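You operate a simulated robot arm through the tools that you are given. There is no shell and no other tool. Be economical: measure what you need, move in short steps, check, and stop when the job is done.

The job below is to be done with a simulated robot arm. You get a single attempt, and the scene is never put back.

## Task
Load the yellow rubber block into the turn plate's pocket and turn the plate a quarter turn clockwise.
Fine: bring the pocket to the yellow pointer first; shut the upper drawer.

It is judged by the outcome, as a careful person would: the job done as asked, and still so three seconds after it is handed in. It fails if anything else is knocked over, pushed out of place, dropped, spilled or broken.

## Robot
A 6-joint arm with a two-finger parallel gripper, fixed in place. Base frame: the origin is at the foot of the arm, x ahead of it, y to its left, z up. Units: mm, degrees, N and s.
With the tool pointing down near the work surface it reaches from about 220 to 660 mm from the base axis. Its first joint turns from -66.0 to 66.0 degrees. Payload 2.9 kg.
Tool frame: the origin (TCP) lies between the finger pads and is the grasp point; the fingertips stand 30 mm ahead of it; z points along the fingers, y is the line along which they close. The gripper opens to 110 mm. The fingers are 20 mm wide and 10 mm thick; the gripper's body (48 by 112 mm) begins 55 mm behind the TCP.
Orientation is that of the tool frame in the base frame, as [roll, pitch, yaw] about the fixed x, y, z axes, in that order (R = Rz(yaw) Ry(pitch) Rx(roll)). With the fingers straight down and closing along the base's y, the tool's x points along the base's -x, its y along +y and its z along -z.

## Interface
- The arm moves only by the tool arm_command. Its argument "deltas" is a list of rows, each a list of 7 numbers: the turn, a rotation vector about the base's x, y, z in units of 60 degrees (1.0 is 60 degrees), then the shift along the base's x, y, z in units of 250 mm (1.0 is 250 mm), then the gripper command, from -1 (shut) to 1 (fully open), values between in proportion. In form: [[wx, wy, wz, x, y, z, grip], ...]. A call has 1 to 10 rows; each row is the pose to reach, as a shift and turn from the pose commanded when the call began. A call with a number of a shift or a turn outside -1 to 1 is refused whole. Each row takes 0.2 s and may step no farther than 50 mm and 8.6 degrees from the row before; otherwise, or with a gripper value out of range, the whole call is refused. A pose out of reach is approached as far as the arm can. The call stops where the force on the tool passes 70 N (or 10 N more than at its start, if that is more) or the arm is blocked; 0.2 s more then pass. Each finger travels about 108 mm/s and halts on what it meets, pressing with about 36 N; the grip force reading is that of the motor and also rises with nothing between the fingers. The clock runs only during rows and for 0.2 s after the last one: add rows that repeat a pose to give the fingers time. It gives the time, the measured TCP pose, the force on the tool (base axes), the opening and the grip force at its end, in the units of the frame above (readings bear some noise), with the torque about the TCP (base axes, N m) and any sound that the robot's microphone picked up.
- Cameras (640 x 400 px; columns grow to the right, rows downward): "scene" is fixed at [63.3, 421.1, 1413.8]; the picture's right is [-0.89, -0.46, 0.00], its down [-0.13, 0.24, -0.96] and it looks along [0.44, -0.85, -0.27] (base axes); focal length 244 px, centre (320, 200). "wrist" rides on the gripper at [73, 17, -103] in the tool frame; the picture's right is [-0.23, 0.97, 0.00], its down [-0.76, -0.18, -0.62] and it looks along [-0.61, -0.14, 0.78] (tool axes); focal length 222 px, centre (320, 200). There is no depth. A picture from a camera that has moved, and an enlarged one, comes with that camera's place and axes in the base frame and with its lens.
- grab_frame(camera): a new picture of that camera. It takes no simulated time.
- close_up(camera, box): a new picture of the part [left, top, right, bottom] of that camera's present view, enlarged. It takes no simulated time.
- finish_job(): hands the job in; it is judged then, once.

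Work in short steps. Places have to be worked out from the pictures, the camera data and where the tool is seen: move nearer, look again, correct. Check each grasp and each placing, and mend what went wrong. You have 120 turns and 76 pictures in all, those below and enlarged ones among them. Open the gripper and draw the arm clear of the work before you hand the job in, unless the task says otherwise; then end with one line.

The tools are called after ">>>" as name(argument=value, ...) on one line, values as JSON. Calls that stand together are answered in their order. arm_command: Moves the arm, as the interface text tells. Its arguments: {"type":"object","properties":{"deltas":{"type":"array","items":{"type":"array","items":{"type":"number"}}}},"required":["deltas"]} The other tools are called the same way: grab_frame (camera) takes a picture; close_up (camera, box) takes an enlarged picture of a part of a camera's view; finish_job () hands the job in.

At the start:

```text
clock: 0.0
tool_pos: [314.5, -40.7, 1347.6]
orientation: [179.9, 0.2, 179.9]
contact_force: [-1.6, 0.5, 0.3]
wrist_torque: [0.01, -0.01, 0.0]
grip_width: 110.0
finger_force: 0.1
```

scene: 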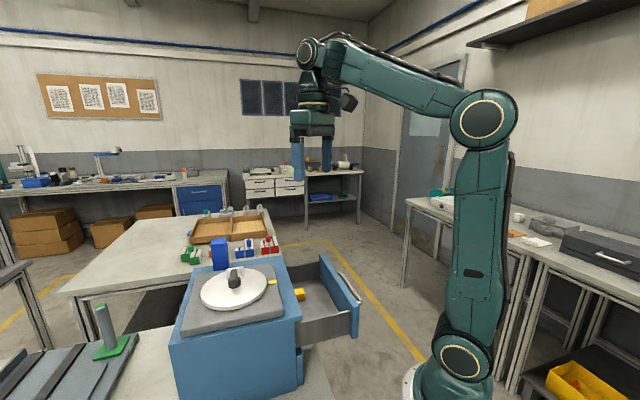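
wrist: 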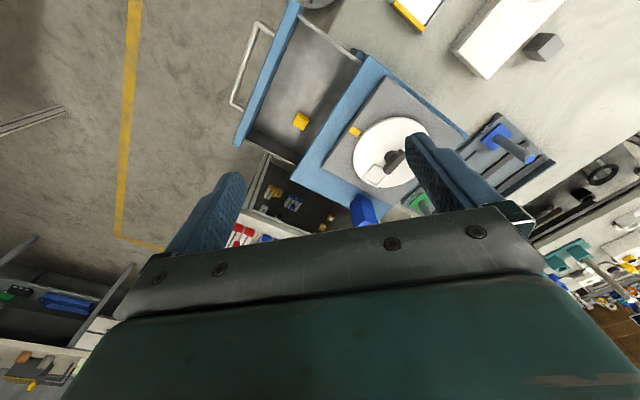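

I start by examining the cabinet with the plate, drawer, and block in enlarged views.

>>> close_up(camera="scene", box=[160, 220, 380, 360])

>>> close_up(camera="wrist", box=[220, 0, 480, 240])

```text
2.86 times, centred on (270, 290) of scene
camera zoom: at [63.3, 421.1, 1413.8], right [-0.89, -0.46, 0.0], down [-0.13, 0.24, -0.96], along [0.44, -0.85, -0.27], focal length 699 px, centre (463, -57)
```

zoom: 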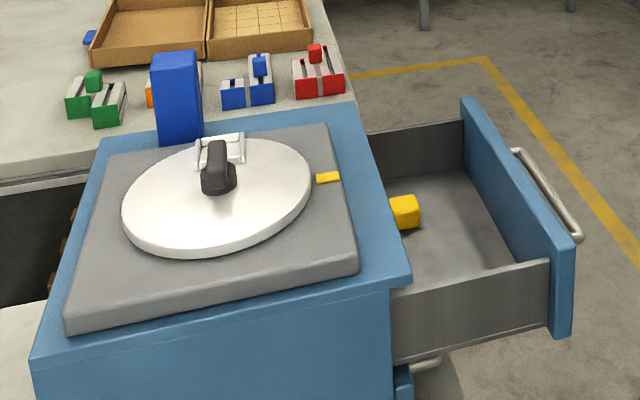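

```text
1.67 times, centred on (350, 120) of wrist
camera zoom: at [243.0, -23.8, 1450.9], right [0.23, 0.97, 0.0], down [0.76, -0.18, 0.62], along [0.61, -0.14, -0.78], focal length 370 px, centre (270, 333)
```

zoom: 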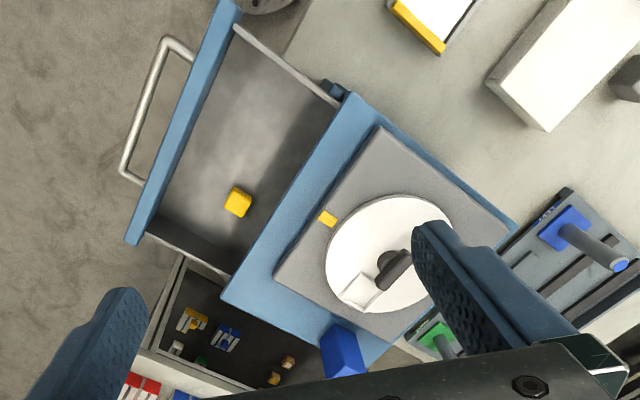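

From triangulation the plate centre is near (474, 71, 1050), the pointer near (412, 4, 1050), and the block near (400, -102, 955). I move closer for a better look.

>>> arm_command(deltas=[[0, 0, 0, 0.09, 0.05, -0.1, 1], [0, 0, 0, 0.18, 0.1, -0.2, 1], [0, 0, 0, 0.27, 0.15, -0.3, 1], [0, 0, 0, 0.36, 0.2, -0.4, 1], [0, 0, 0, 0.45, 0.22, -0.5, 1]])

>>> grab_frame(camera="wrist")

>>> close_up(camera="scene", box=[190, 230, 300, 320])

```text
clock: 1.2
tool_pos: [428.4, 16.3, 1222.0]
orientation: [180.0, 0.2, -180.0]
contact_force: [0.4, 0.9, -0.6]
wrist_torque: [0.02, 0.04, -0.01]
grip_width: 110.2
finger_force: 0.1
```

```text
71 pictures are left
camera wrist: at [357.0, 32.7, 1324.6], right [0.23, 0.97, 0.0], down [0.76, -0.18, 0.62], along [0.61, -0.14, -0.78], focal length 222 px, centre (320, 200)
```

wrist: 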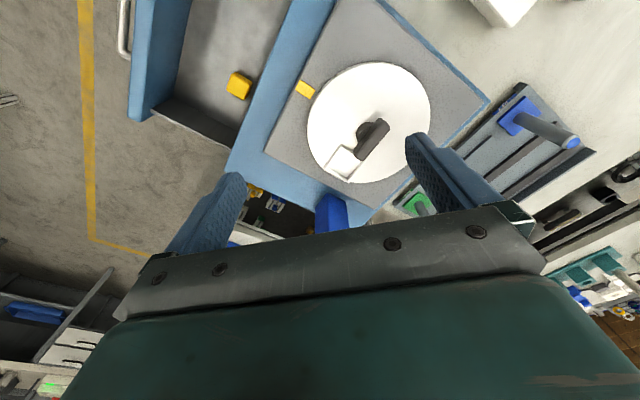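

```text
4.44 times, centred on (245, 275) of scene
camera zoom: at [63.3, 421.1, 1413.8], right [-0.89, -0.46, 0.0], down [-0.13, 0.24, -0.96], along [0.44, -0.85, -0.27], focal length 1087 px, centre (653, -133)
```

zoom: 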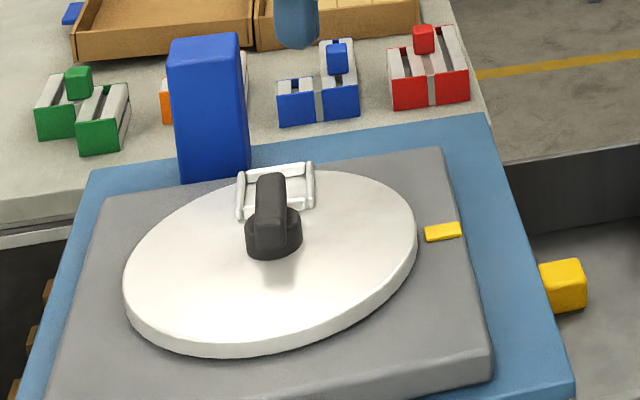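

>>> close_up(camera="wrist", box=[220, 40, 460, 190])

>>> close_up(camera="wrist", box=[100, 0, 340, 150])

```text
2.67 times, centred on (340, 115) of wrist
camera zoom: at [357.0, 32.7, 1324.6], right [0.23, 0.97, 0.0], down [0.76, -0.18, 0.62], along [0.61, -0.14, -0.78], focal length 592 px, centre (267, 427)
```

zoom: 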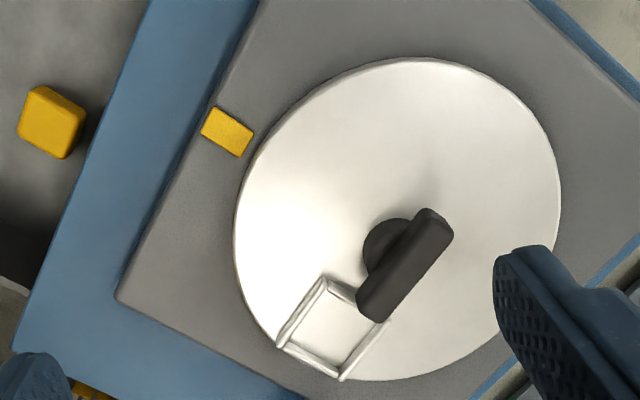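

```text
2.67 times, centred on (220, 75) of wrist
camera zoom: at [357.0, 32.7, 1324.6], right [0.23, 0.97, 0.0], down [0.76, -0.18, 0.62], along [0.61, -0.14, -0.78], focal length 592 px, centre (587, 533)
```

zoom: 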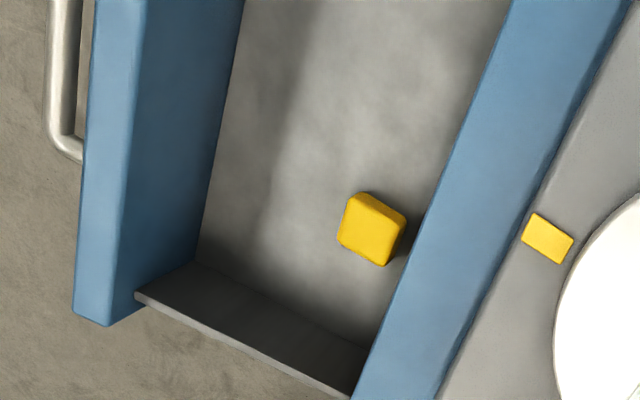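

The pocket sits near angle -39° and the pointer near -128°, so a clockwise turn of about 90° should align them. I lower a little for a closer look at knob and pocket heights.

>>> arm_command(deltas=[[0, 0, 0, 0.0, 0.08, -0.12, 1], [0, 0, 0, 0.0, 0.14, -0.24, 1]])

>>> grab_frame(camera="wrist")

>>> close_up(camera="wrist", box=[220, 40, 460, 190])

>>> close_up(camera="scene", box=[200, 245, 280, 295])

```text
clock: 1.8
tool_pos: [427.6, 48.7, 1162.9]
orientation: [-180.0, 0.2, -180.0]
contact_force: [0.7, -0.6, 0.7]
wrist_torque: [0.0, 0.02, 0.0]
grip_width: 109.9
finger_force: 0.1
```

```text
67 pictures are left
camera wrist: at [357.2, 66.9, 1266.1], right [0.23, 0.97, 0.0], down [0.76, -0.18, 0.62], along [0.61, -0.14, -0.78], focal length 222 px, centre (320, 200)
```

wrist: 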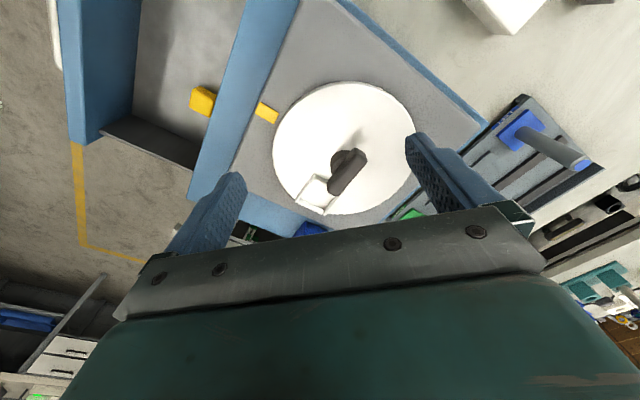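

```text
2.67 times, centred on (340, 115) of wrist
camera zoom: at [357.2, 66.9, 1266.1], right [0.23, 0.97, 0.0], down [0.76, -0.18, 0.62], along [0.61, -0.14, -0.78], focal length 592 px, centre (267, 427)
```

zoom: 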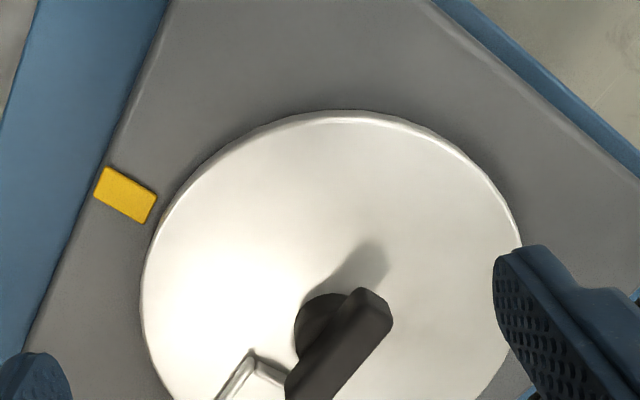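

```text
8.00 times, centred on (240, 270) of scene
camera zoom: at [63.3, 421.1, 1413.8], right [-0.89, -0.46, 0.0], down [-0.13, 0.24, -0.96], along [0.44, -0.85, -0.27], focal length 1956 px, centre (960, -360)
```

zoom: 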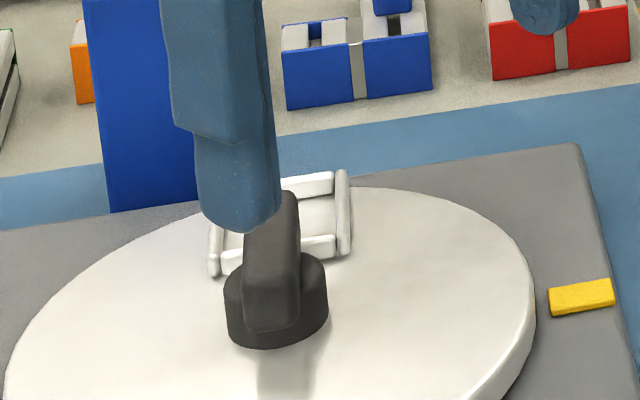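

Pointer is about (410, 3, 1047) and plate centre about (461, 68, ~1055). I need the knob's heights, so I back off in x for a flatter view.

>>> arm_command(deltas=[[0, 0, 0, -0.16, 0.0, -0.04, 1], [0, 0, 0, -0.32, 0.0, -0.09, 1], [0, 0, 0, -0.4, 0.0, -0.13, 1]])

>>> grab_frame(camera="wrist")

>>> close_up(camera="wrist", box=[260, 100, 420, 200])

>>> close_up(camera="scene", box=[200, 245, 280, 295])

```text
clock: 2.6
tool_pos: [327.4, 49.9, 1130.2]
orientation: [179.9, 0.1, -180.0]
contact_force: [0.0, 0.5, -0.3]
wrist_torque: [0.0, -0.01, 0.0]
grip_width: 110.2
finger_force: 0.0
```

```text
64 pictures are left
camera wrist: at [256.8, 66.8, 1232.1], right [0.23, 0.97, 0.0], down [0.76, -0.18, 0.62], along [0.61, -0.14, -0.78], focal length 222 px, centre (320, 200)
```

wrist: 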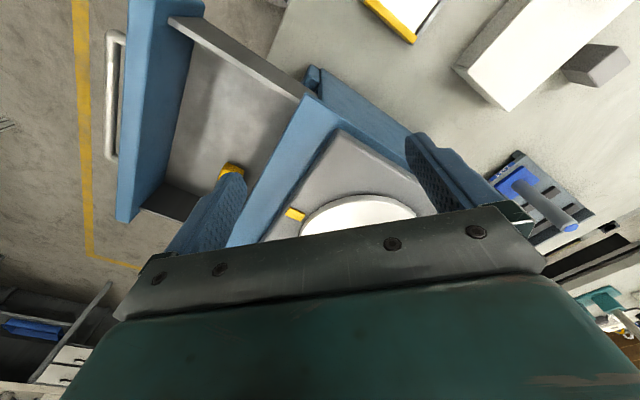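

```text
4.00 times, centred on (340, 150) of wrist
camera zoom: at [256.8, 66.8, 1232.1], right [0.23, 0.97, 0.0], down [0.76, -0.18, 0.62], along [0.61, -0.14, -0.78], focal length 888 px, centre (240, 400)
```

zoom: 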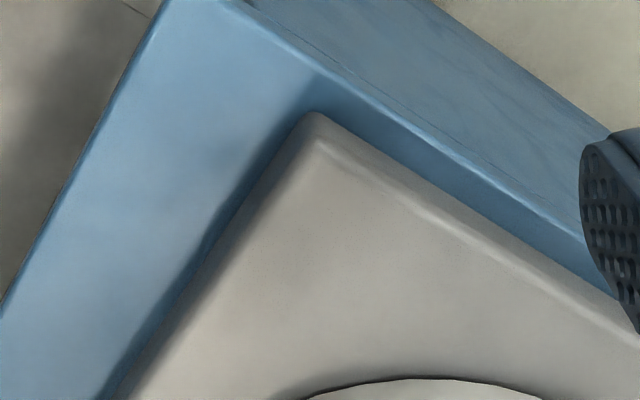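

```text
8.00 times, centred on (240, 270) of scene
camera zoom: at [63.3, 421.1, 1413.8], right [-0.89, -0.46, 0.0], down [-0.13, 0.24, -0.96], along [0.44, -0.85, -0.27], focal length 1956 px, centre (960, -360)
```

zoom: 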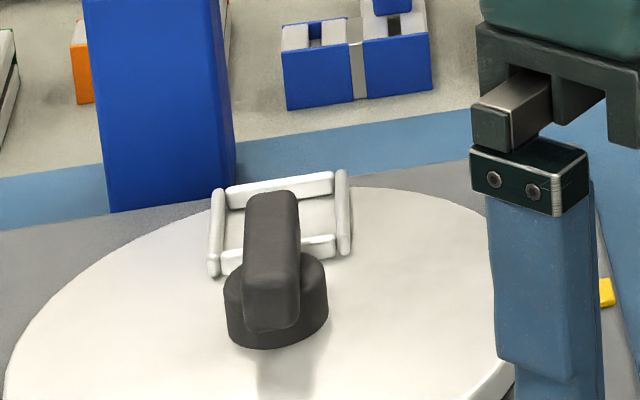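

Fitting the rim puts the plate centre near (474, 67), radius about 75, with the pointer at -135° and both bar and pocket near -45°. I position above the knob with the fingers turned to straddle the bar, then look.

>>> arm_command(deltas=[[0, 0, -0.11, 0.08, 0.01, 0.06, 0.3], [0, 0, -0.22, 0.17, 0.02, 0.08, 0.3], [0, 0, -0.33, 0.25, 0.03, 0.08, 0.3], [0, 0, -0.44, 0.34, 0.04, 0.08, 0.3], [0, 0, -0.55, 0.42, 0.05, 0.08, 0.3], [0, 0, -0.66, 0.5, 0.06, 0.08, 0.3], [0, 0, -0.75, 0.584, 0.07, 0.08, 0.3], [0, 0, -0.75, 0.584, 0.07, 0.08, 0.3]])

>>> grab_frame(camera="wrist")

>>> close_up(camera="scene", box=[180, 225, 300, 300])

```text
clock: 4.4
tool_pos: [473.7, 67.2, 1150.5]
orientation: [-180.0, 0.1, 134.9]
contact_force: [-0.5, 0.0, -0.2]
wrist_torque: [0.01, -0.01, 0.0]
grip_width: 71.4
finger_force: 0.1
```

```text
61 pictures are left
camera wrist: at [435.6, 131.0, 1253.6], right [0.85, 0.53, 0.0], down [0.41, -0.66, 0.62], along [0.33, -0.53, -0.78], focal length 222 px, centre (320, 200)
```

wrist: 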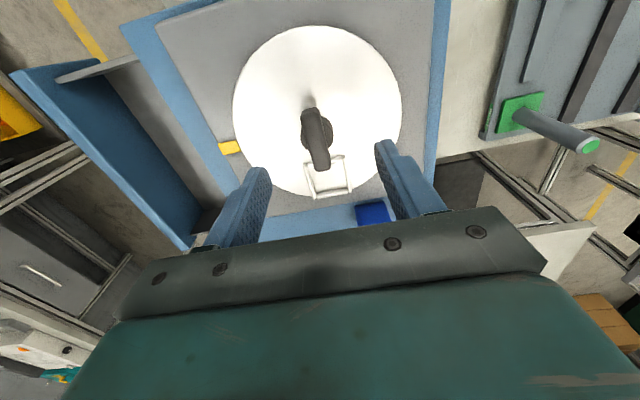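

```text
5.33 times, centred on (240, 262) of scene
camera zoom: at [63.3, 421.1, 1413.8], right [-0.89, -0.46, 0.0], down [-0.13, 0.24, -0.96], along [0.44, -0.85, -0.27], focal length 1304 px, centre (747, -133)
```

zoom: 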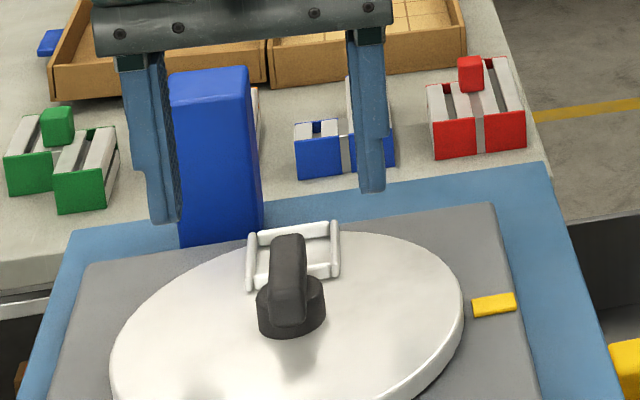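

The fingers straddle the bar, with the centre about 2 mm off. I descend so that the tips reach about 1070 beside the bar, without closing yet.

>>> arm_command(deltas=[[0, 0, 0, -0.005, -0.009, -0.07, 0.3], [0, 0, 0, -0.005, -0.009, -0.14, 0.3], [0, 0, 0, -0.005, -0.009, -0.2, 0.3]])

>>> close_up(camera="scene", box=[180, 225, 300, 300])

>>> close_up(camera="wrist", box=[180, 80, 460, 255])

```text
clock: 5.2
tool_pos: [471.9, 64.2, 1099.6]
orientation: [-180.0, 0.0, 134.9]
contact_force: [-0.1, -0.6, -1.0]
wrist_torque: [0.0, -0.01, -0.02]
grip_width: 71.6
finger_force: 0.0
```

```text
5.33 times, centred on (240, 262) of scene
camera zoom: at [63.3, 421.1, 1413.8], right [-0.89, -0.46, 0.0], down [-0.13, 0.24, -0.96], along [0.44, -0.85, -0.27], focal length 1304 px, centre (747, -133)
```

zoom: 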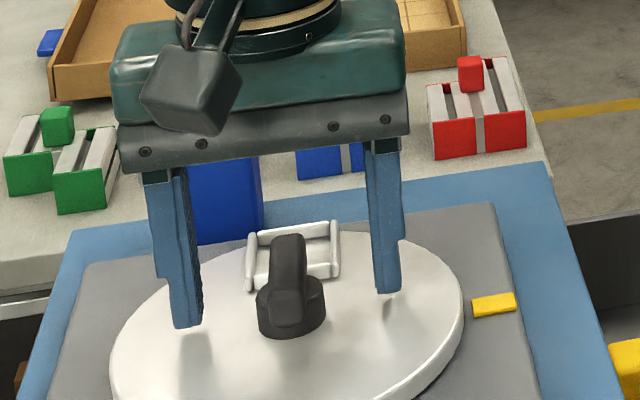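

```text
2.29 times, centred on (320, 168) of wrist
camera zoom: at [433.7, 128.6, 1203.0], right [0.85, 0.53, 0.0], down [0.41, -0.66, 0.62], along [0.33, -0.53, -0.78], focal length 508 px, centre (320, 274)
```

zoom: 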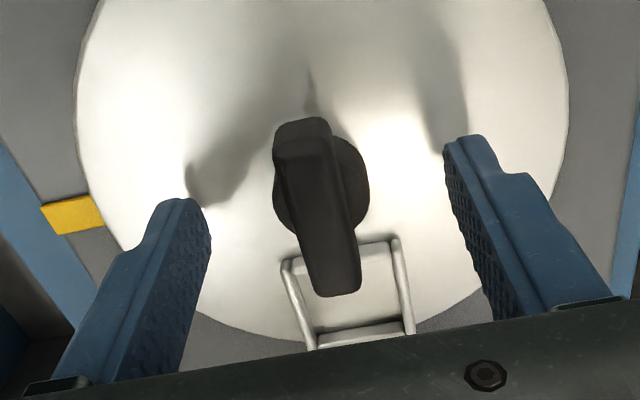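

The bar lies midway between the fingers with tips about 12–15 mm above the plate. I close on it.

>>> arm_command(deltas=[[0, 0, 0, 0, 0, 0, -0.3], [0, 0, 0, 0, 0, 0, -1], [0, 0, 0, 0, 0, 0, -1], [0, 0, 0, 0, 0, 0, -1]])

>>> close_up(camera="scene", box=[180, 225, 300, 300])

>>> close_up(camera="wrist", box=[180, 80, 460, 255])

```text
clock: 6.2
tool_pos: [472.7, 65.1, 1099.7]
orientation: [-180.0, 0.1, 135.0]
contact_force: [2.0, 4.0, -5.0]
wrist_torque: [-0.26, -0.56, 0.04]
grip_width: 26.6
finger_force: 45.0
```

```text
5.33 times, centred on (240, 262) of scene
camera zoom: at [63.4, 421.2, 1413.7], right [-0.89, -0.46, 0.0], down [-0.13, 0.24, -0.96], along [0.44, -0.85, -0.27], focal length 1304 px, centre (747, -133)
```

zoom: 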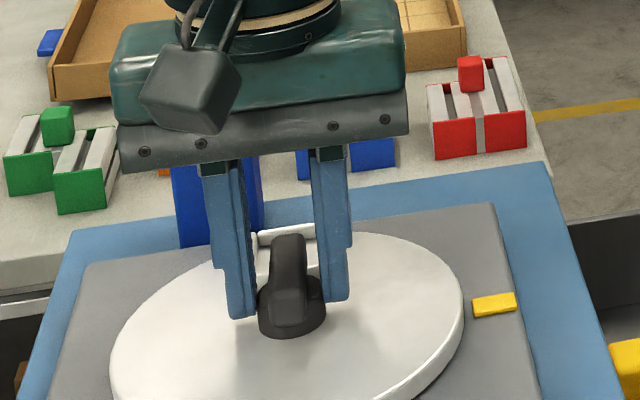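

```text
2.29 times, centred on (320, 168) of wrist
camera zoom: at [433.8, 128.8, 1203.0], right [0.85, 0.53, 0.0], down [0.41, -0.66, 0.62], along [0.33, -0.53, -0.78], focal length 508 px, centre (320, 274)
```

zoom: 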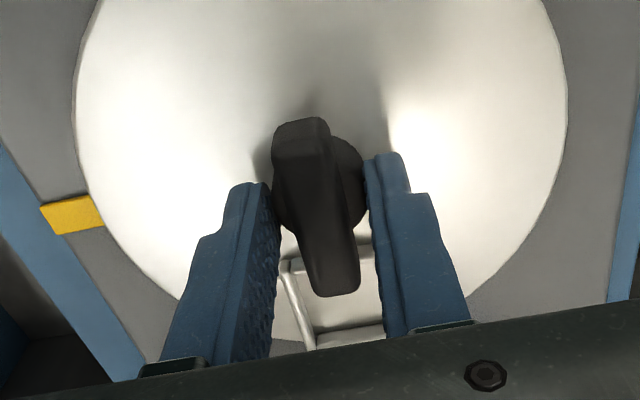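

It stopped at 26.6 mm, so the tips caught the hub rather than the narrower bar. I reopen, rise 8 mm and close again.

>>> arm_command(deltas=[[0, 0, 0, 0, 0, 0, -0.2], [0, 0, 0, 0, 0, 0.032, -0.2], [0, 0, 0, 0, 0, 0.032, -1], [0, 0, 0, 0, 0, 0.032, -1], [0, 0, 0, 0, 0, 0.032, -1]])

>>> close_up(camera="scene", box=[180, 225, 300, 300])

```text
clock: 7.4
tool_pos: [472.5, 65.1, 1108.3]
orientation: [179.9, 0.1, 135.1]
contact_force: [3.3, 3.7, -1.9]
wrist_torque: [-0.05, -0.14, -0.04]
grip_width: 14.6
finger_force: 44.6
```

```text
5.33 times, centred on (240, 262) of scene
camera zoom: at [63.4, 421.2, 1413.7], right [-0.89, -0.46, 0.0], down [-0.13, 0.24, -0.96], along [0.44, -0.85, -0.27], focal length 1304 px, centre (747, -133)
```

zoom: 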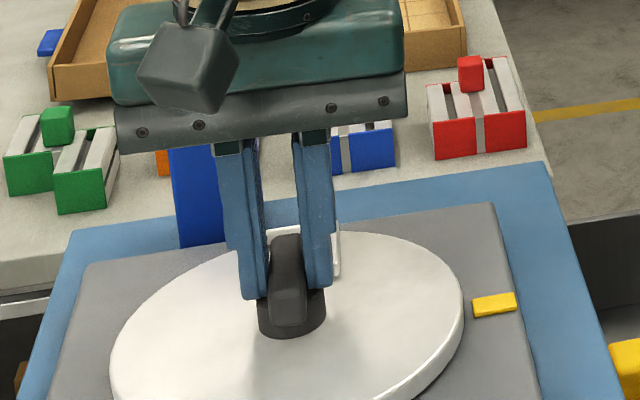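

The bar is gripped (14.6 mm). I turn clockwise 45° first and check forces.

>>> arm_command(deltas=[[0, 0, -0.1, 0.002, 0.002, 0, -1], [0, 0, -0.22, 0.002, 0.002, 0, -1], [0, 0, -0.34, 0.002, 0.002, 0, -1], [0, 0, -0.46, 0.002, 0.002, 0, -1], [0, 0, -0.58, 0.002, 0.002, 0, -1], [0, 0, -0.7, 0.002, 0.002, 0, -1], [0, 0, -0.75, 0.002, 0.002, 0, -1]])

>>> close_up(camera="scene", box=[180, 225, 300, 300])

```text
clock: 9.0
tool_pos: [473.2, 65.0, 1109.6]
orientation: [180.0, 0.0, 90.6]
contact_force: [-2.8, 1.5, -2.8]
wrist_torque: [0.08, 0.04, 3.41]
grip_width: 39.0
finger_force: 45.4
```

```text
5.33 times, centred on (240, 262) of scene
camera zoom: at [63.3, 421.1, 1413.7], right [-0.89, -0.46, 0.0], down [-0.13, 0.24, -0.96], along [0.44, -0.85, -0.27], focal length 1304 px, centre (747, -133)
```

zoom: 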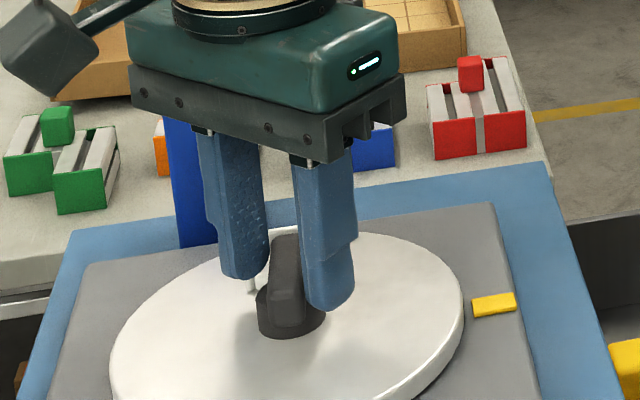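

The plate did not move: the fingers slipped around the bar and read 3.4 N m. I open, turn back, and inspect for a latch.

>>> arm_command(deltas=[[0, 0, 0, 0, 0, 0, 0.2], [0, 0, 0, 0, 0, 0, 0.2], [0, 0, 0, 0, 0, 0.2, 0.2], [0, 0, 0.12, 0, 0, 0.25, 0.2], [0, 0, 0.24, 0, 0, 0.25, 0.2], [0, 0, 0.36, 0, 0, 0.25, 0.2], [0, 0, 0.48, 0, 0, 0.25, 0.2], [0, 0, 0.6, 0, 0, 0.25, 0.2], [0, 0, 0.72, 0, 0, 0.25, 0.2], [0, 0, 0.75, 0, 0, 0.25, 0.2]])

>>> close_up(camera="scene", box=[170, 220, 310, 308])

>>> close_up(camera="wrist", box=[200, 20, 440, 215])

```text
clock: 11.2
tool_pos: [472.4, 65.2, 1170.5]
orientation: [-179.9, 0.1, 135.2]
contact_force: [-0.2, -0.3, -0.6]
wrist_torque: [0.01, -0.02, -0.01]
grip_width: 65.8
finger_force: 0.1
```

```text
4.55 times, centred on (240, 264) of scene
camera zoom: at [63.3, 421.1, 1413.8], right [-0.89, -0.46, 0.0], down [-0.13, 0.24, -0.96], along [0.44, -0.85, -0.27], focal length 1111 px, centre (684, -91)
```

zoom: 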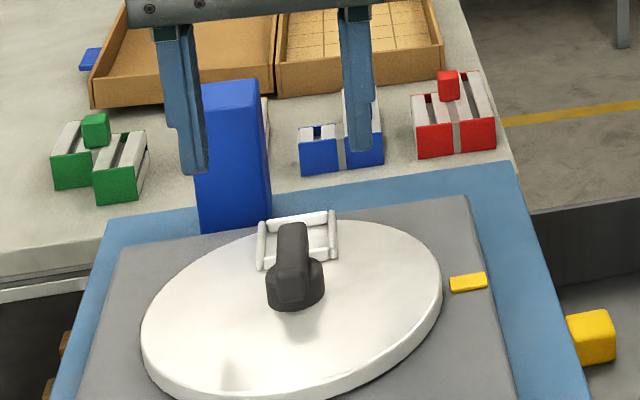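

```text
2.05 times, centred on (320, 118) of wrist
camera zoom: at [434.1, 128.8, 1273.9], right [0.85, 0.53, 0.0], down [0.41, -0.66, 0.62], along [0.33, -0.53, -0.78], focal length 456 px, centre (320, 369)
```

zoom: 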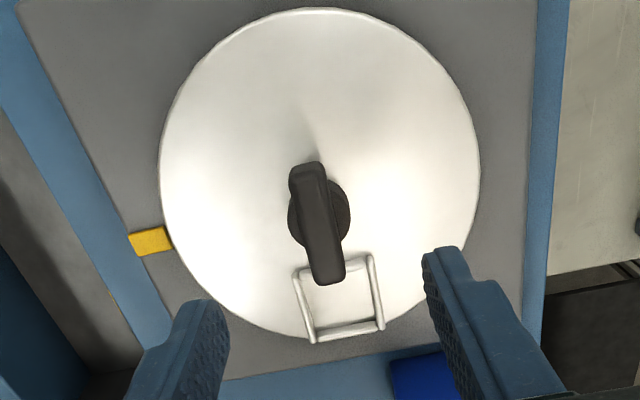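

No external latch is visible. I regrip the bar and test gently: first a small counterclockwise turn.

>>> arm_command(deltas=[[0, 0, 0, 0, 0, -0.125, 0.2], [0, 0, 0, 0, 0, -0.25, 0.2], [0, 0, 0, 0, 0, -0.25, -1], [0, 0, 0, 0, 0, -0.25, -1], [0, 0, 0, 0, 0, -0.25, -1], [0, 0, 0.08, 0, 0, -0.25, -1], [0, 0, 0.16, 0, 0, -0.25, -1], [0, 0, 0.24, 0, 0, -0.25, -1]])

>>> close_up(camera="scene", box=[180, 225, 300, 300])

```text
clock: 13.0
tool_pos: [473.4, 65.1, 1108.4]
orientation: [-180.0, 0.1, 149.5]
contact_force: [-1.9, 5.2, -4.1]
wrist_torque: [-0.58, -1.11, -0.01]
grip_width: 14.4
finger_force: 45.0
```

```text
5.33 times, centred on (240, 262) of scene
camera zoom: at [63.3, 421.3, 1413.7], right [-0.89, -0.46, 0.0], down [-0.13, 0.24, -0.96], along [0.44, -0.85, -0.27], focal length 1304 px, centre (747, -133)
```

zoom: 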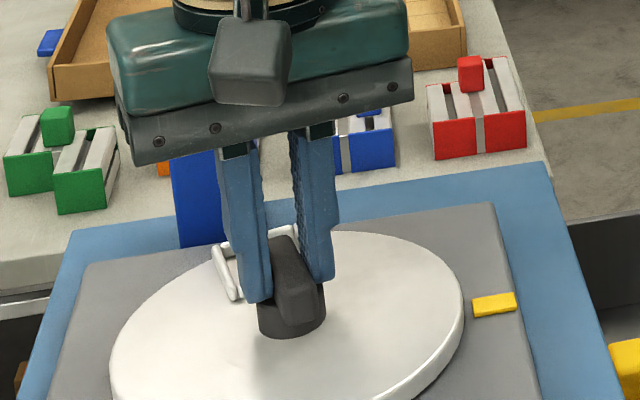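

It turns freely counterclockwise, so the plate was at its clockwise stop. I must bring the pocket round by the other way (about 270° CCW); I continue 60°.

>>> arm_command(deltas=[[0, 0, 0.125, 0, 0, 0, -1], [0, 0, 0.25, 0, 0, 0, -1], [0, 0, 0.375, 0, 0, 0, -1], [0, 0, 0.5, 0, 0, 0, -1], [0, 0, 0.625, 0, 0, 0, -1], [0, 0, 0.75, 0, 0, 0, -1], [0, 0, 0.875, 0, 0, 0, -1], [0, 0, 1.0, 0, 0, 0, -1]])

```text
clock: 14.8
tool_pos: [472.6, 65.3, 1107.3]
orientation: [180.0, 0.2, -150.3]
contact_force: [3.7, 11.8, 4.9]
wrist_torque: [0.08, 0.24, -0.06]
grip_width: 15.0
finger_force: 44.6
```

Still moving freely (pocket now near +30°). I continue another 60°.

>>> arm_command(deltas=[[0, 0, 0.125, 0, 0, 0, -1], [0, 0, 0.25, 0, 0, 0, -1], [0, 0, 0.375, 0, 0, 0, -1], [0, 0, 0.5, 0, 0, 0, -1], [0, 0, 0.625, 0, 0, 0, -1], [0, 0, 0.75, 0, 0, 0, -1], [0, 0, 0.875, 0, 0, 0, -1], [0, 0, 1.0, 0, 0, 0, -1]])

>>> close_up(camera="scene", box=[160, 215, 320, 315])

```text
clock: 16.6
tool_pos: [473.1, 64.5, 1107.5]
orientation: [179.9, 0.2, -90.3]
contact_force: [3.2, 12.8, -1.1]
wrist_torque: [0.69, -0.2, 0.02]
grip_width: 14.5
finger_force: 45.2
```

```text
4.00 times, centred on (240, 265) of scene
camera zoom: at [63.4, 421.4, 1413.6], right [-0.89, -0.46, 0.0], down [-0.13, 0.24, -0.96], along [0.44, -0.85, -0.27], focal length 978 px, centre (640, -60)
```

zoom: 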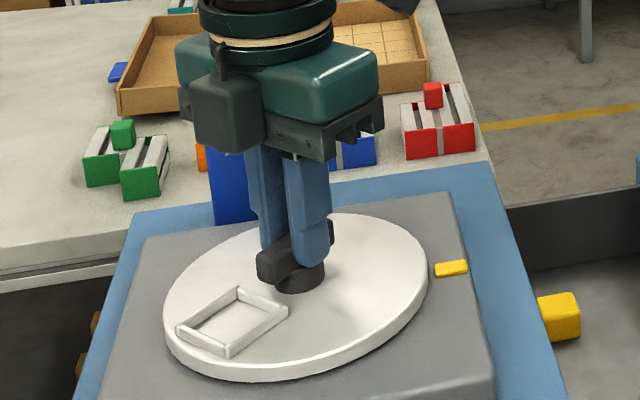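

Pocket is now near +90° as expected. I continue another 60°, nudging y by 2 mm to relieve the side force.

>>> arm_command(deltas=[[0, 0, 0.125, 0, 0.006, 0, -1], [0, 0, 0.25, 0, 0.006, 0, -1], [0, 0, 0.375, 0, 0.006, 0, -1], [0, 0, 0.5, 0, 0.006, 0, -1], [0, 0, 0.625, 0, 0.006, 0, -1], [0, 0, 0.75, 0, 0.006, 0, -1], [0, 0, 0.875, 0, 0.006, 0, -1], [0, 0, 1.0, 0, 0.006, 0, -1]])

>>> close_up(camera="scene", box=[160, 215, 320, 315])

```text
clock: 18.4
tool_pos: [471.9, 65.7, 1109.5]
orientation: [180.0, 0.1, -30.6]
contact_force: [-2.3, -16.6, 2.0]
wrist_torque: [-0.9, -1.0, -0.04]
grip_width: 14.9
finger_force: 45.2
```

```text
4.00 times, centred on (240, 265) of scene
camera zoom: at [63.2, 420.6, 1413.9], right [-0.89, -0.46, 0.0], down [-0.13, 0.24, -0.96], along [0.44, -0.85, -0.27], focal length 978 px, centre (640, -60)
```

zoom: 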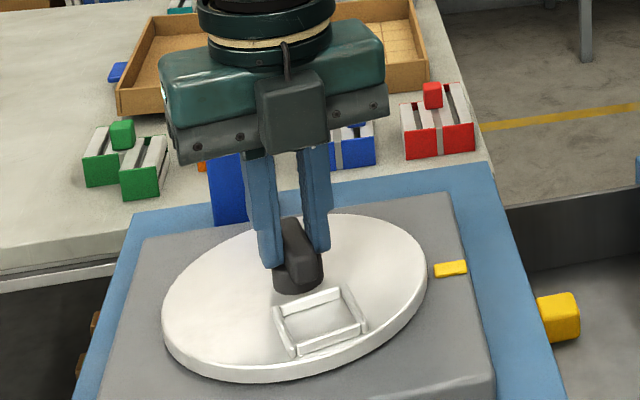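

The pocket is near 150°. I undo the nudge and continue 60°.

>>> arm_command(deltas=[[0, 0, 0.125, 0, -0.006, 0, -1], [0, 0, 0.25, 0, -0.008, 0, -1], [0, 0, 0.375, 0, -0.008, 0, -1], [0, 0, 0.5, 0, -0.008, 0, -1], [0, 0, 0.625, 0, -0.008, 0, -1], [0, 0, 0.75, 0, -0.008, 0, -1], [0, 0, 0.875, 0, -0.008, 0, -1], [0, 0, 1.0, 0, -0.008, 0, -1]])

>>> close_up(camera="scene", box=[160, 215, 320, 315])

```text
clock: 19.6
tool_pos: [473.4, 64.7, 1109.0]
orientation: [-178.9, 1.4, 3.0]
contact_force: [5.8, -15.0, 0.6]
wrist_torque: [-1.04, 0.99, -0.05]
grip_width: 14.9
finger_force: 44.9
out of reach, approached as far as the arm can: row 5, 6
stopped in row 6: the force on the tool passed its limit at 93 N (the readings are from after the stop); the commanded pose is now the measured one
```

```text
4.00 times, centred on (240, 265) of scene
camera zoom: at [63.5, 420.6, 1413.9], right [-0.89, -0.46, 0.0], down [-0.13, 0.24, -0.96], along [0.44, -0.85, -0.27], focal length 978 px, centre (640, -60)
```

zoom: 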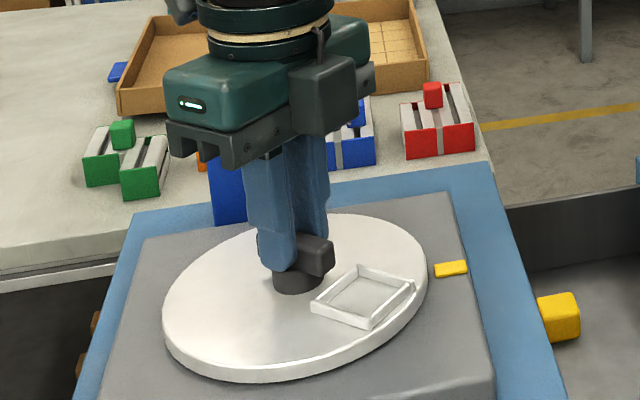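

The wrist limit is reached near yaw +3°, with the pocket near 183°. I open, rise and level the tool, then go back 180° to regrip.

>>> arm_command(deltas=[[0, 0, 0, 0, 0, 0, 0.1], [0, 0, 0, 0, 0, 0, 0.1], [0, 0, 0, 0, 0, 0.1, 0.1], [-0.017, -0.024, 0, 0, 0, 0.2, 0.1]])

>>> arm_command(deltas=[[0, 0, -0.125, 0, 0, 0, 0.1], [0, 0, -0.25, 0, 0, 0, 0.1], [0, 0, -0.375, 0, 0, 0, 0.1], [0, 0, -0.5, 0, 0, 0, 0.1], [0, 0, -0.625, 0, 0, 0, 0.1], [0, 0, -0.75, 0, 0, 0, 0.1], [0, 0, -0.875, 0, 0, 0, 0.1], [0, 0, -1.0, 0, 0, 0, 0.1]])

>>> arm_command(deltas=[[0, 0, -0.125, 0, 0, 0, 0.1], [0, 0, -0.25, 0, 0, 0, 0.1], [0, 0, -0.375, 0, 0, 0, 0.1], [0, 0, -0.5, 0, 0, 0, 0.1], [0, 0, -0.625, 0, 0, 0, 0.1], [0, 0, -0.75, 0, 0, 0, 0.1], [0, 0, -0.875, 0, 0, 0, 0.1], [0, 0, -1.0, 0, 0, 0, 0.1]])

>>> arm_command(deltas=[[0, 0, -0.125, 0, 0, 0, 0.1], [0, 0, -0.25, 0, 0, 0, 0.1], [0, 0, -0.375, 0, 0, 0, 0.1], [0, 0, -0.5, 0, 0, 0, 0.1], [0, 0, -0.625, 0, 0, 0, 0.1], [0, 0, -0.75, 0, 0, 0, 0.1], [0, 0, -0.875, 0, 0, 0, 0.1], [0, 0, -1.0, 0, 0, 0, 0.1]])

>>> close_up(camera="wrist", box=[200, 20, 440, 215])

```text
clock: 20.6
tool_pos: [472.4, 67.9, 1160.7]
orientation: [-179.4, 0.2, 3.2]
contact_force: [-0.1, 0.6, -0.3]
wrist_torque: [0.0, -0.01, 0.01]
grip_width: 60.3
finger_force: 0.0
```

```text
clock: 22.4
tool_pos: [472.1, 66.7, 1159.6]
orientation: [-179.9, 0.1, -56.8]
contact_force: [-0.3, -0.7, 0.7]
wrist_torque: [0.03, -0.02, -0.02]
grip_width: 60.7
finger_force: 0.1
```

```text
clock: 24.2
tool_pos: [471.8, 67.5, 1158.6]
orientation: [180.0, 0.2, -116.7]
contact_force: [0.1, 0.2, 0.1]
wrist_torque: [0.01, 0.0, 0.02]
grip_width: 60.6
finger_force: 0.0
```

```text
clock: 26.0
tool_pos: [472.8, 66.2, 1159.9]
orientation: [-180.0, 0.1, -176.7]
contact_force: [0.2, -0.1, 0.0]
wrist_torque: [0.02, -0.01, 0.01]
grip_width: 60.8
finger_force: 0.0
```

```text
2.05 times, centred on (320, 118) of wrist
camera zoom: at [400.2, 79.7, 1262.5], right [0.17, 0.99, 0.0], down [0.77, -0.13, 0.62], along [0.62, -0.11, -0.78], focal length 456 px, centre (320, 369)
```

zoom: 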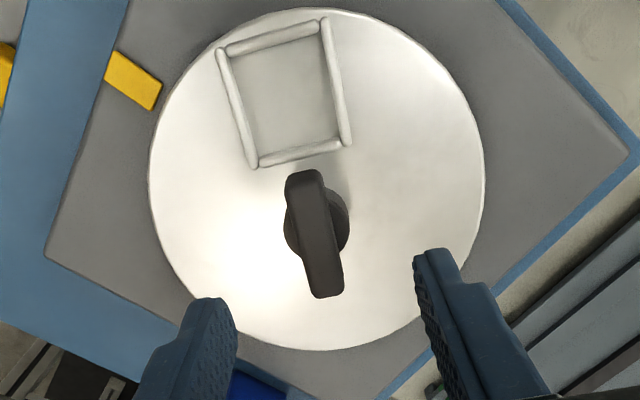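

The pocket angle measures 183.5°, so 41.5° more CCW brings it to the pointer. I descend, grip, and turn.

>>> arm_command(deltas=[[0, 0, 0, 0, 0, -0.1, 0.1], [0, 0, 0, 0, 0, -0.204, 0.1], [0, 0, 0, 0, 0, -0.204, -1], [0, 0, 0, 0, 0, -0.204, -1], [0, 0, 0, 0, 0, -0.204, -1]])

>>> arm_command(deltas=[[0, 0, 0.12, 0, 0, 0, -1], [0, 0, 0.24, 0, 0, 0, -1], [0, 0, 0.36, 0, 0, 0, -1], [0, 0, 0.48, 0, 0, 0, -1], [0, 0, 0.6, 0, 0, 0, -1], [0, 0, 0.692, 0, 0, 0, -1], [0, 0, 0.692, 0, 0, 0, -1]])

>>> close_up(camera="scene", box=[160, 215, 320, 315])

```text
clock: 27.2
tool_pos: [472.8, 64.6, 1108.2]
orientation: [-180.0, 0.1, -176.8]
contact_force: [-0.4, -23.0, -4.9]
wrist_torque: [-0.51, -0.91, -0.05]
grip_width: 14.8
finger_force: 45.1
```

```text
clock: 28.8
tool_pos: [473.0, 65.1, 1109.2]
orientation: [-180.0, 0.1, -135.2]
contact_force: [-0.4, -30.0, 8.3]
wrist_torque: [-1.46, 0.83, 0.05]
grip_width: 14.9
finger_force: 44.7
```

```text
4.00 times, centred on (240, 265) of scene
camera zoom: at [63.2, 420.2, 1414.1], right [-0.89, -0.46, 0.0], down [-0.13, 0.24, -0.96], along [0.44, -0.85, -0.27], focal length 978 px, centre (640, -60)
```

zoom: 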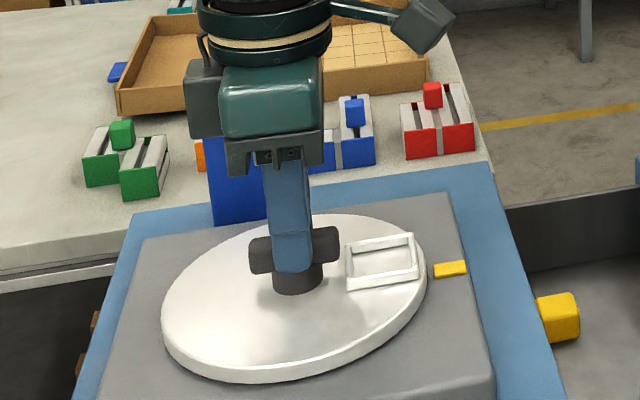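

The pocket faces the pointer. I release, rise, and check alignment and the drawer from above.

>>> arm_command(deltas=[[0, 0, 0, 0, 0, 0, 0.1], [0, 0, 0, 0, 0, 0, 0.1], [0, 0, 0, 0, 0, 0.1, 0.1], [0, 0, 0, 0, 0, 0.25, 0.1], [0, 0, 0, 0, 0, 0.36, 0.1]])

>>> grab_frame(camera="wrist")

>>> close_up(camera="wrist", box=[200, 0, 440, 195])

```text
clock: 30.0
tool_pos: [469.7, 67.6, 1197.5]
orientation: [-179.9, 0.0, -135.1]
contact_force: [0.0, -0.8, -0.9]
wrist_torque: [-0.02, 0.03, -0.03]
grip_width: 60.9
finger_force: 0.0
```

```text
45 pictures are left
camera wrist: at [408.3, 29.3, 1300.8], right [-0.53, 0.85, 0.0], down [0.66, 0.41, 0.62], along [0.53, 0.33, -0.78], focal length 222 px, centre (320, 200)
```

wrist: 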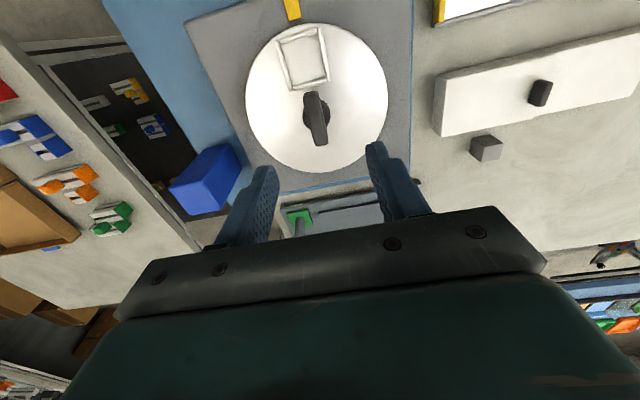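

```text
2.05 times, centred on (320, 98) of wrist
camera zoom: at [408.3, 29.3, 1300.8], right [-0.53, 0.85, 0.0], down [0.66, 0.41, 0.62], along [0.53, 0.33, -0.78], focal length 456 px, centre (320, 410)
```

zoom: 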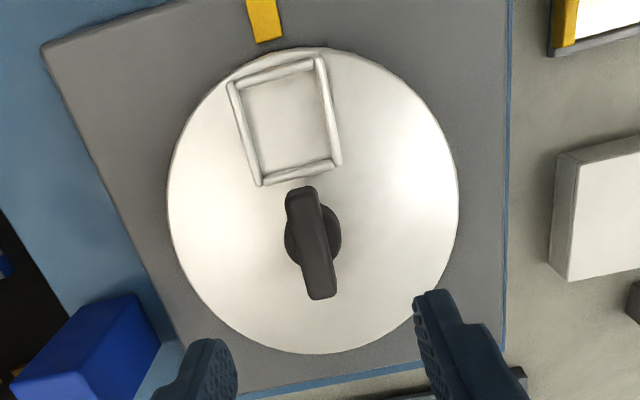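

Pocket angle is -135.5° against the pointer's -134.7°, so it is aligned. Pocket centre is about (439, 32). I now go above the block in the drawer.

>>> arm_command(deltas=[[0, 0, 0, -0.056, -0.136, -0.03, 0.1], [0, 0, 0, -0.112, -0.272, -0.06, 0.1], [0, 0, 0, -0.168, -0.408, -0.12, 0.1], [0, 0, 0, -0.224, -0.544, -0.2, 0.1], [0, 0, 0, -0.28, -0.68, -0.26, 0.1]])

>>> grab_frame(camera="wrist")

>>> close_up(camera="scene", box=[250, 240, 390, 340])

```text
clock: 31.2
tool_pos: [401.3, -102.8, 1132.2]
orientation: [180.0, 0.2, -135.0]
contact_force: [0.9, 0.3, -0.4]
wrist_torque: [0.0, 0.02, 0.02]
grip_width: 60.5
finger_force: 0.2
```

```text
43 pictures are left
camera wrist: at [339.9, -141.1, 1235.6], right [-0.53, 0.85, 0.0], down [0.66, 0.41, 0.62], along [0.53, 0.33, -0.78], focal length 222 px, centre (320, 200)
```

wrist: 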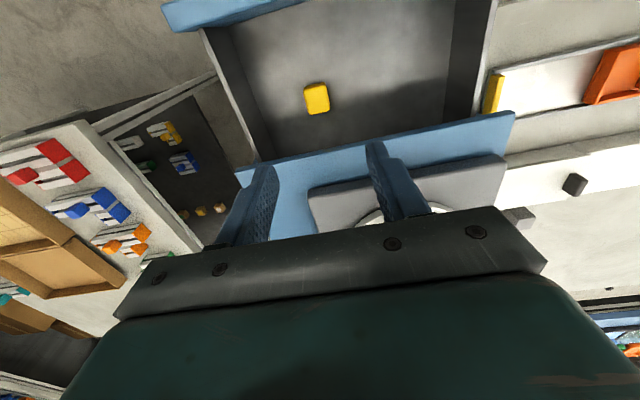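

```text
4.00 times, centred on (320, 290) of scene
camera zoom: at [63.3, 421.1, 1413.8], right [-0.89, -0.46, 0.0], down [-0.13, 0.24, -0.96], along [0.44, -0.85, -0.27], focal length 978 px, centre (320, -160)
```

zoom: 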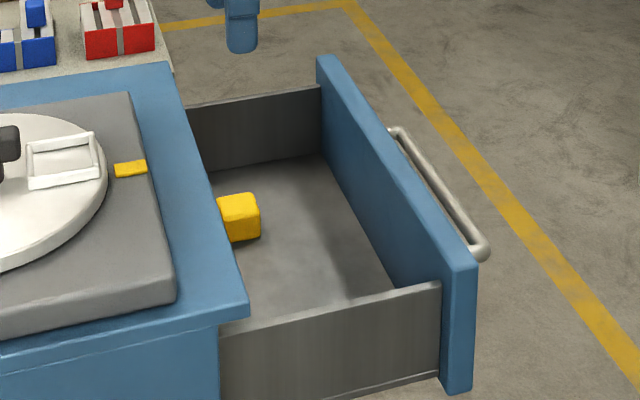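

>>> close_up(camera="wrist", box=[240, 40, 400, 160])

```text
3.33 times, centred on (320, 100) of wrist
camera zoom: at [339.9, -141.1, 1235.6], right [-0.53, 0.85, 0.0], down [0.66, 0.41, 0.62], along [0.53, 0.33, -0.78], focal length 740 px, centre (320, 533)
```

zoom: 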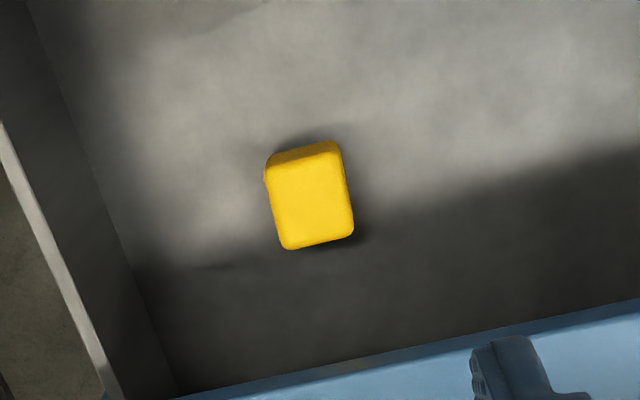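

The block (≈27–30 mm, top z≈957) sits near (403, -105), edges parallel to the cabinet and only about 25 mm from its face. I'll grip it 8 mm off-centre outward so the gripper body clears; I descend partway first.

>>> arm_command(deltas=[[0, 0, 0, -0.018, -0.034, -0.15, 0.1], [0, 0, 0, -0.018, -0.034, -0.3, 0.1], [0, 0, 0, -0.018, -0.034, -0.44, 0.1]])

>>> grab_frame(camera="wrist")

>>> close_up(camera="scene", box=[250, 240, 390, 340])

```text
clock: 32.0
tool_pos: [397.2, -111.5, 1023.9]
orientation: [180.0, 0.0, -135.0]
contact_force: [0.3, -0.3, -0.7]
wrist_torque: [0.01, -0.02, 0.01]
grip_width: 60.5
finger_force: 0.0
```

```text
40 pictures are left
camera wrist: at [335.2, -150.3, 1127.0], right [-0.53, 0.85, 0.0], down [0.66, 0.41, 0.62], along [0.53, 0.33, -0.78], focal length 222 px, centre (320, 200)
```

wrist: 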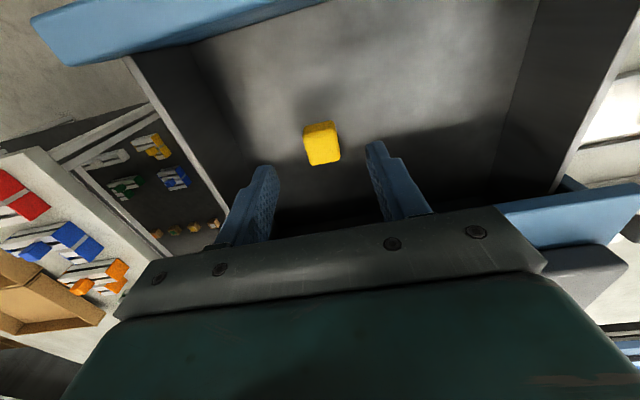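

```text
4.00 times, centred on (320, 290) of scene
camera zoom: at [63.3, 421.1, 1413.8], right [-0.89, -0.46, 0.0], down [-0.13, 0.24, -0.96], along [0.44, -0.85, -0.27], focal length 978 px, centre (320, -160)
```

zoom: 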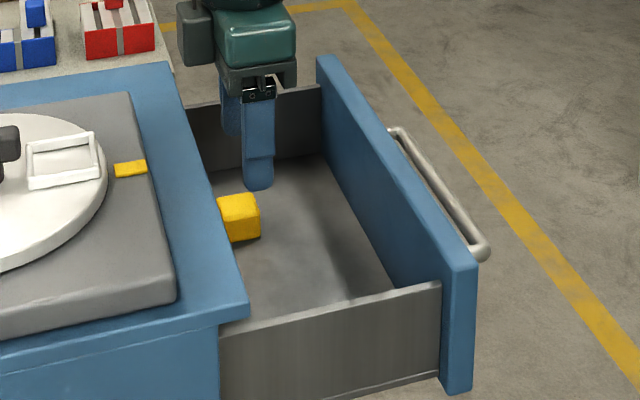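

The refined block centre is (402, -106), top z≈959; the offset is as planned. I descend to TCP z≈967 and close.

>>> arm_command(deltas=[[0, 0, 0, 0, 0, -0.1, 0.1], [0, 0, 0, 0, 0, -0.18, 0.1], [0, 0, 0, 0, 0, -0.228, 0.1]])

>>> close_up(camera="scene", box=[250, 240, 390, 340])

```text
clock: 32.8
tool_pos: [398.7, -111.9, 971.5]
orientation: [-179.5, 0.5, -134.9]
contact_force: [-22.4, -0.9, 60.6]
wrist_torque: [2.43, -2.23, 0.82]
grip_width: 60.2
finger_force: 0.0
```

```text
4.00 times, centred on (320, 290) of scene
camera zoom: at [61.8, 421.2, 1413.8], right [-0.89, -0.46, 0.0], down [-0.13, 0.24, -0.96], along [0.44, -0.85, -0.27], focal length 978 px, centre (320, -160)
```

zoom: 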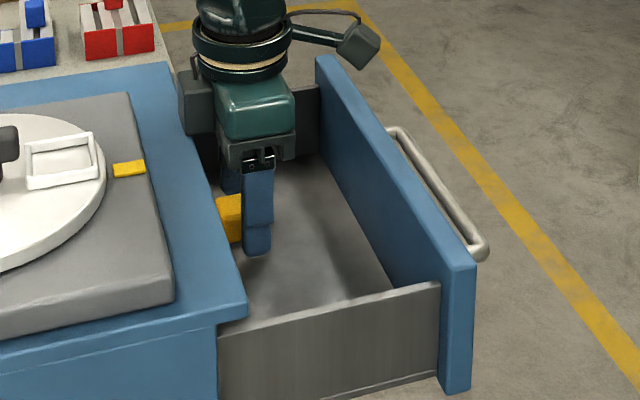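

The gripper touched something at z≈971 (60 N upward), apparently its rear box on the cabinet edge. I raise 10 mm, shift 2 mm outward and recheck forces.

>>> arm_command(deltas=[[0, 0, 0, 0, 0, 0.03, 0.1], [0, 0, 0, -0.005, -0.005, 0.04, 0.1]])

>>> grab_frame(camera="wrist")

>>> close_up(camera="scene", box=[270, 235, 350, 305])

```text
clock: 33.4
tool_pos: [396.2, -111.7, 975.7]
orientation: [179.9, 0.0, -135.1]
contact_force: [0.2, 0.6, -0.3]
wrist_torque: [-0.05, 0.0, 0.01]
grip_width: 60.4
finger_force: 0.1
```

```text
37 pictures are left
camera wrist: at [334.7, -151.5, 1078.3], right [-0.53, 0.85, 0.0], down [0.67, 0.41, 0.62], along [0.53, 0.33, -0.78], focal length 222 px, centre (320, 200)
```

wrist: 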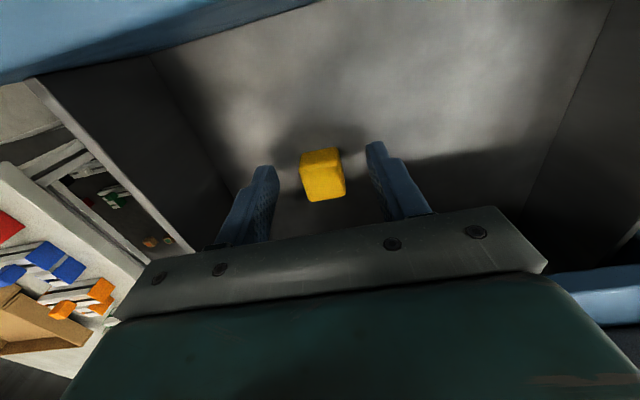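

```text
5.71 times, centred on (310, 270) of scene
camera zoom: at [63.3, 421.1, 1413.8], right [-0.89, -0.46, 0.0], down [-0.13, 0.24, -0.96], along [0.44, -0.85, -0.27], focal length 1397 px, centre (377, -200)
```

zoom: 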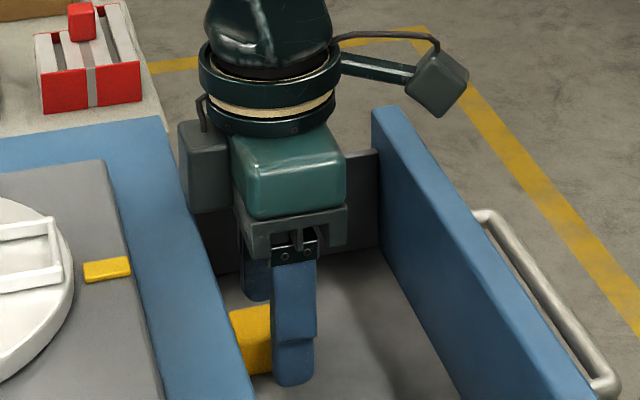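

Clear now, tips still overlap the block's upper ~13 mm. I close on it.

>>> arm_command(deltas=[[0, 0, 0, 0, 0, 0, -0.4], [0, 0, 0, 0, 0, 0, -1], [0, 0, 0, 0, 0, 0, -1], [0, 0, 0, 0, 0, 0, -1]])

>>> grab_frame(camera="wrist")

```text
clock: 34.4
tool_pos: [397.2, -113.0, 976.4]
orientation: [180.0, 0.1, -135.0]
contact_force: [-1.2, 0.0, -0.2]
wrist_torque: [-0.02, -0.02, 0.0]
grip_width: 26.5
finger_force: 36.2
```

```text
35 pictures are left
camera wrist: at [335.0, -151.7, 1079.3], right [-0.53, 0.85, 0.0], down [0.66, 0.41, 0.62], along [0.53, 0.33, -0.78], focal length 222 px, centre (320, 200)
```

wrist: 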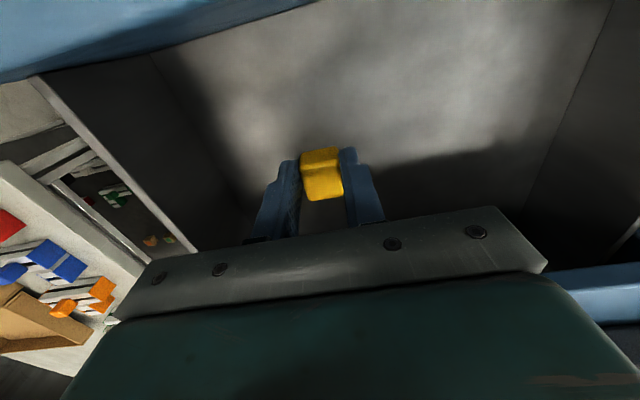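

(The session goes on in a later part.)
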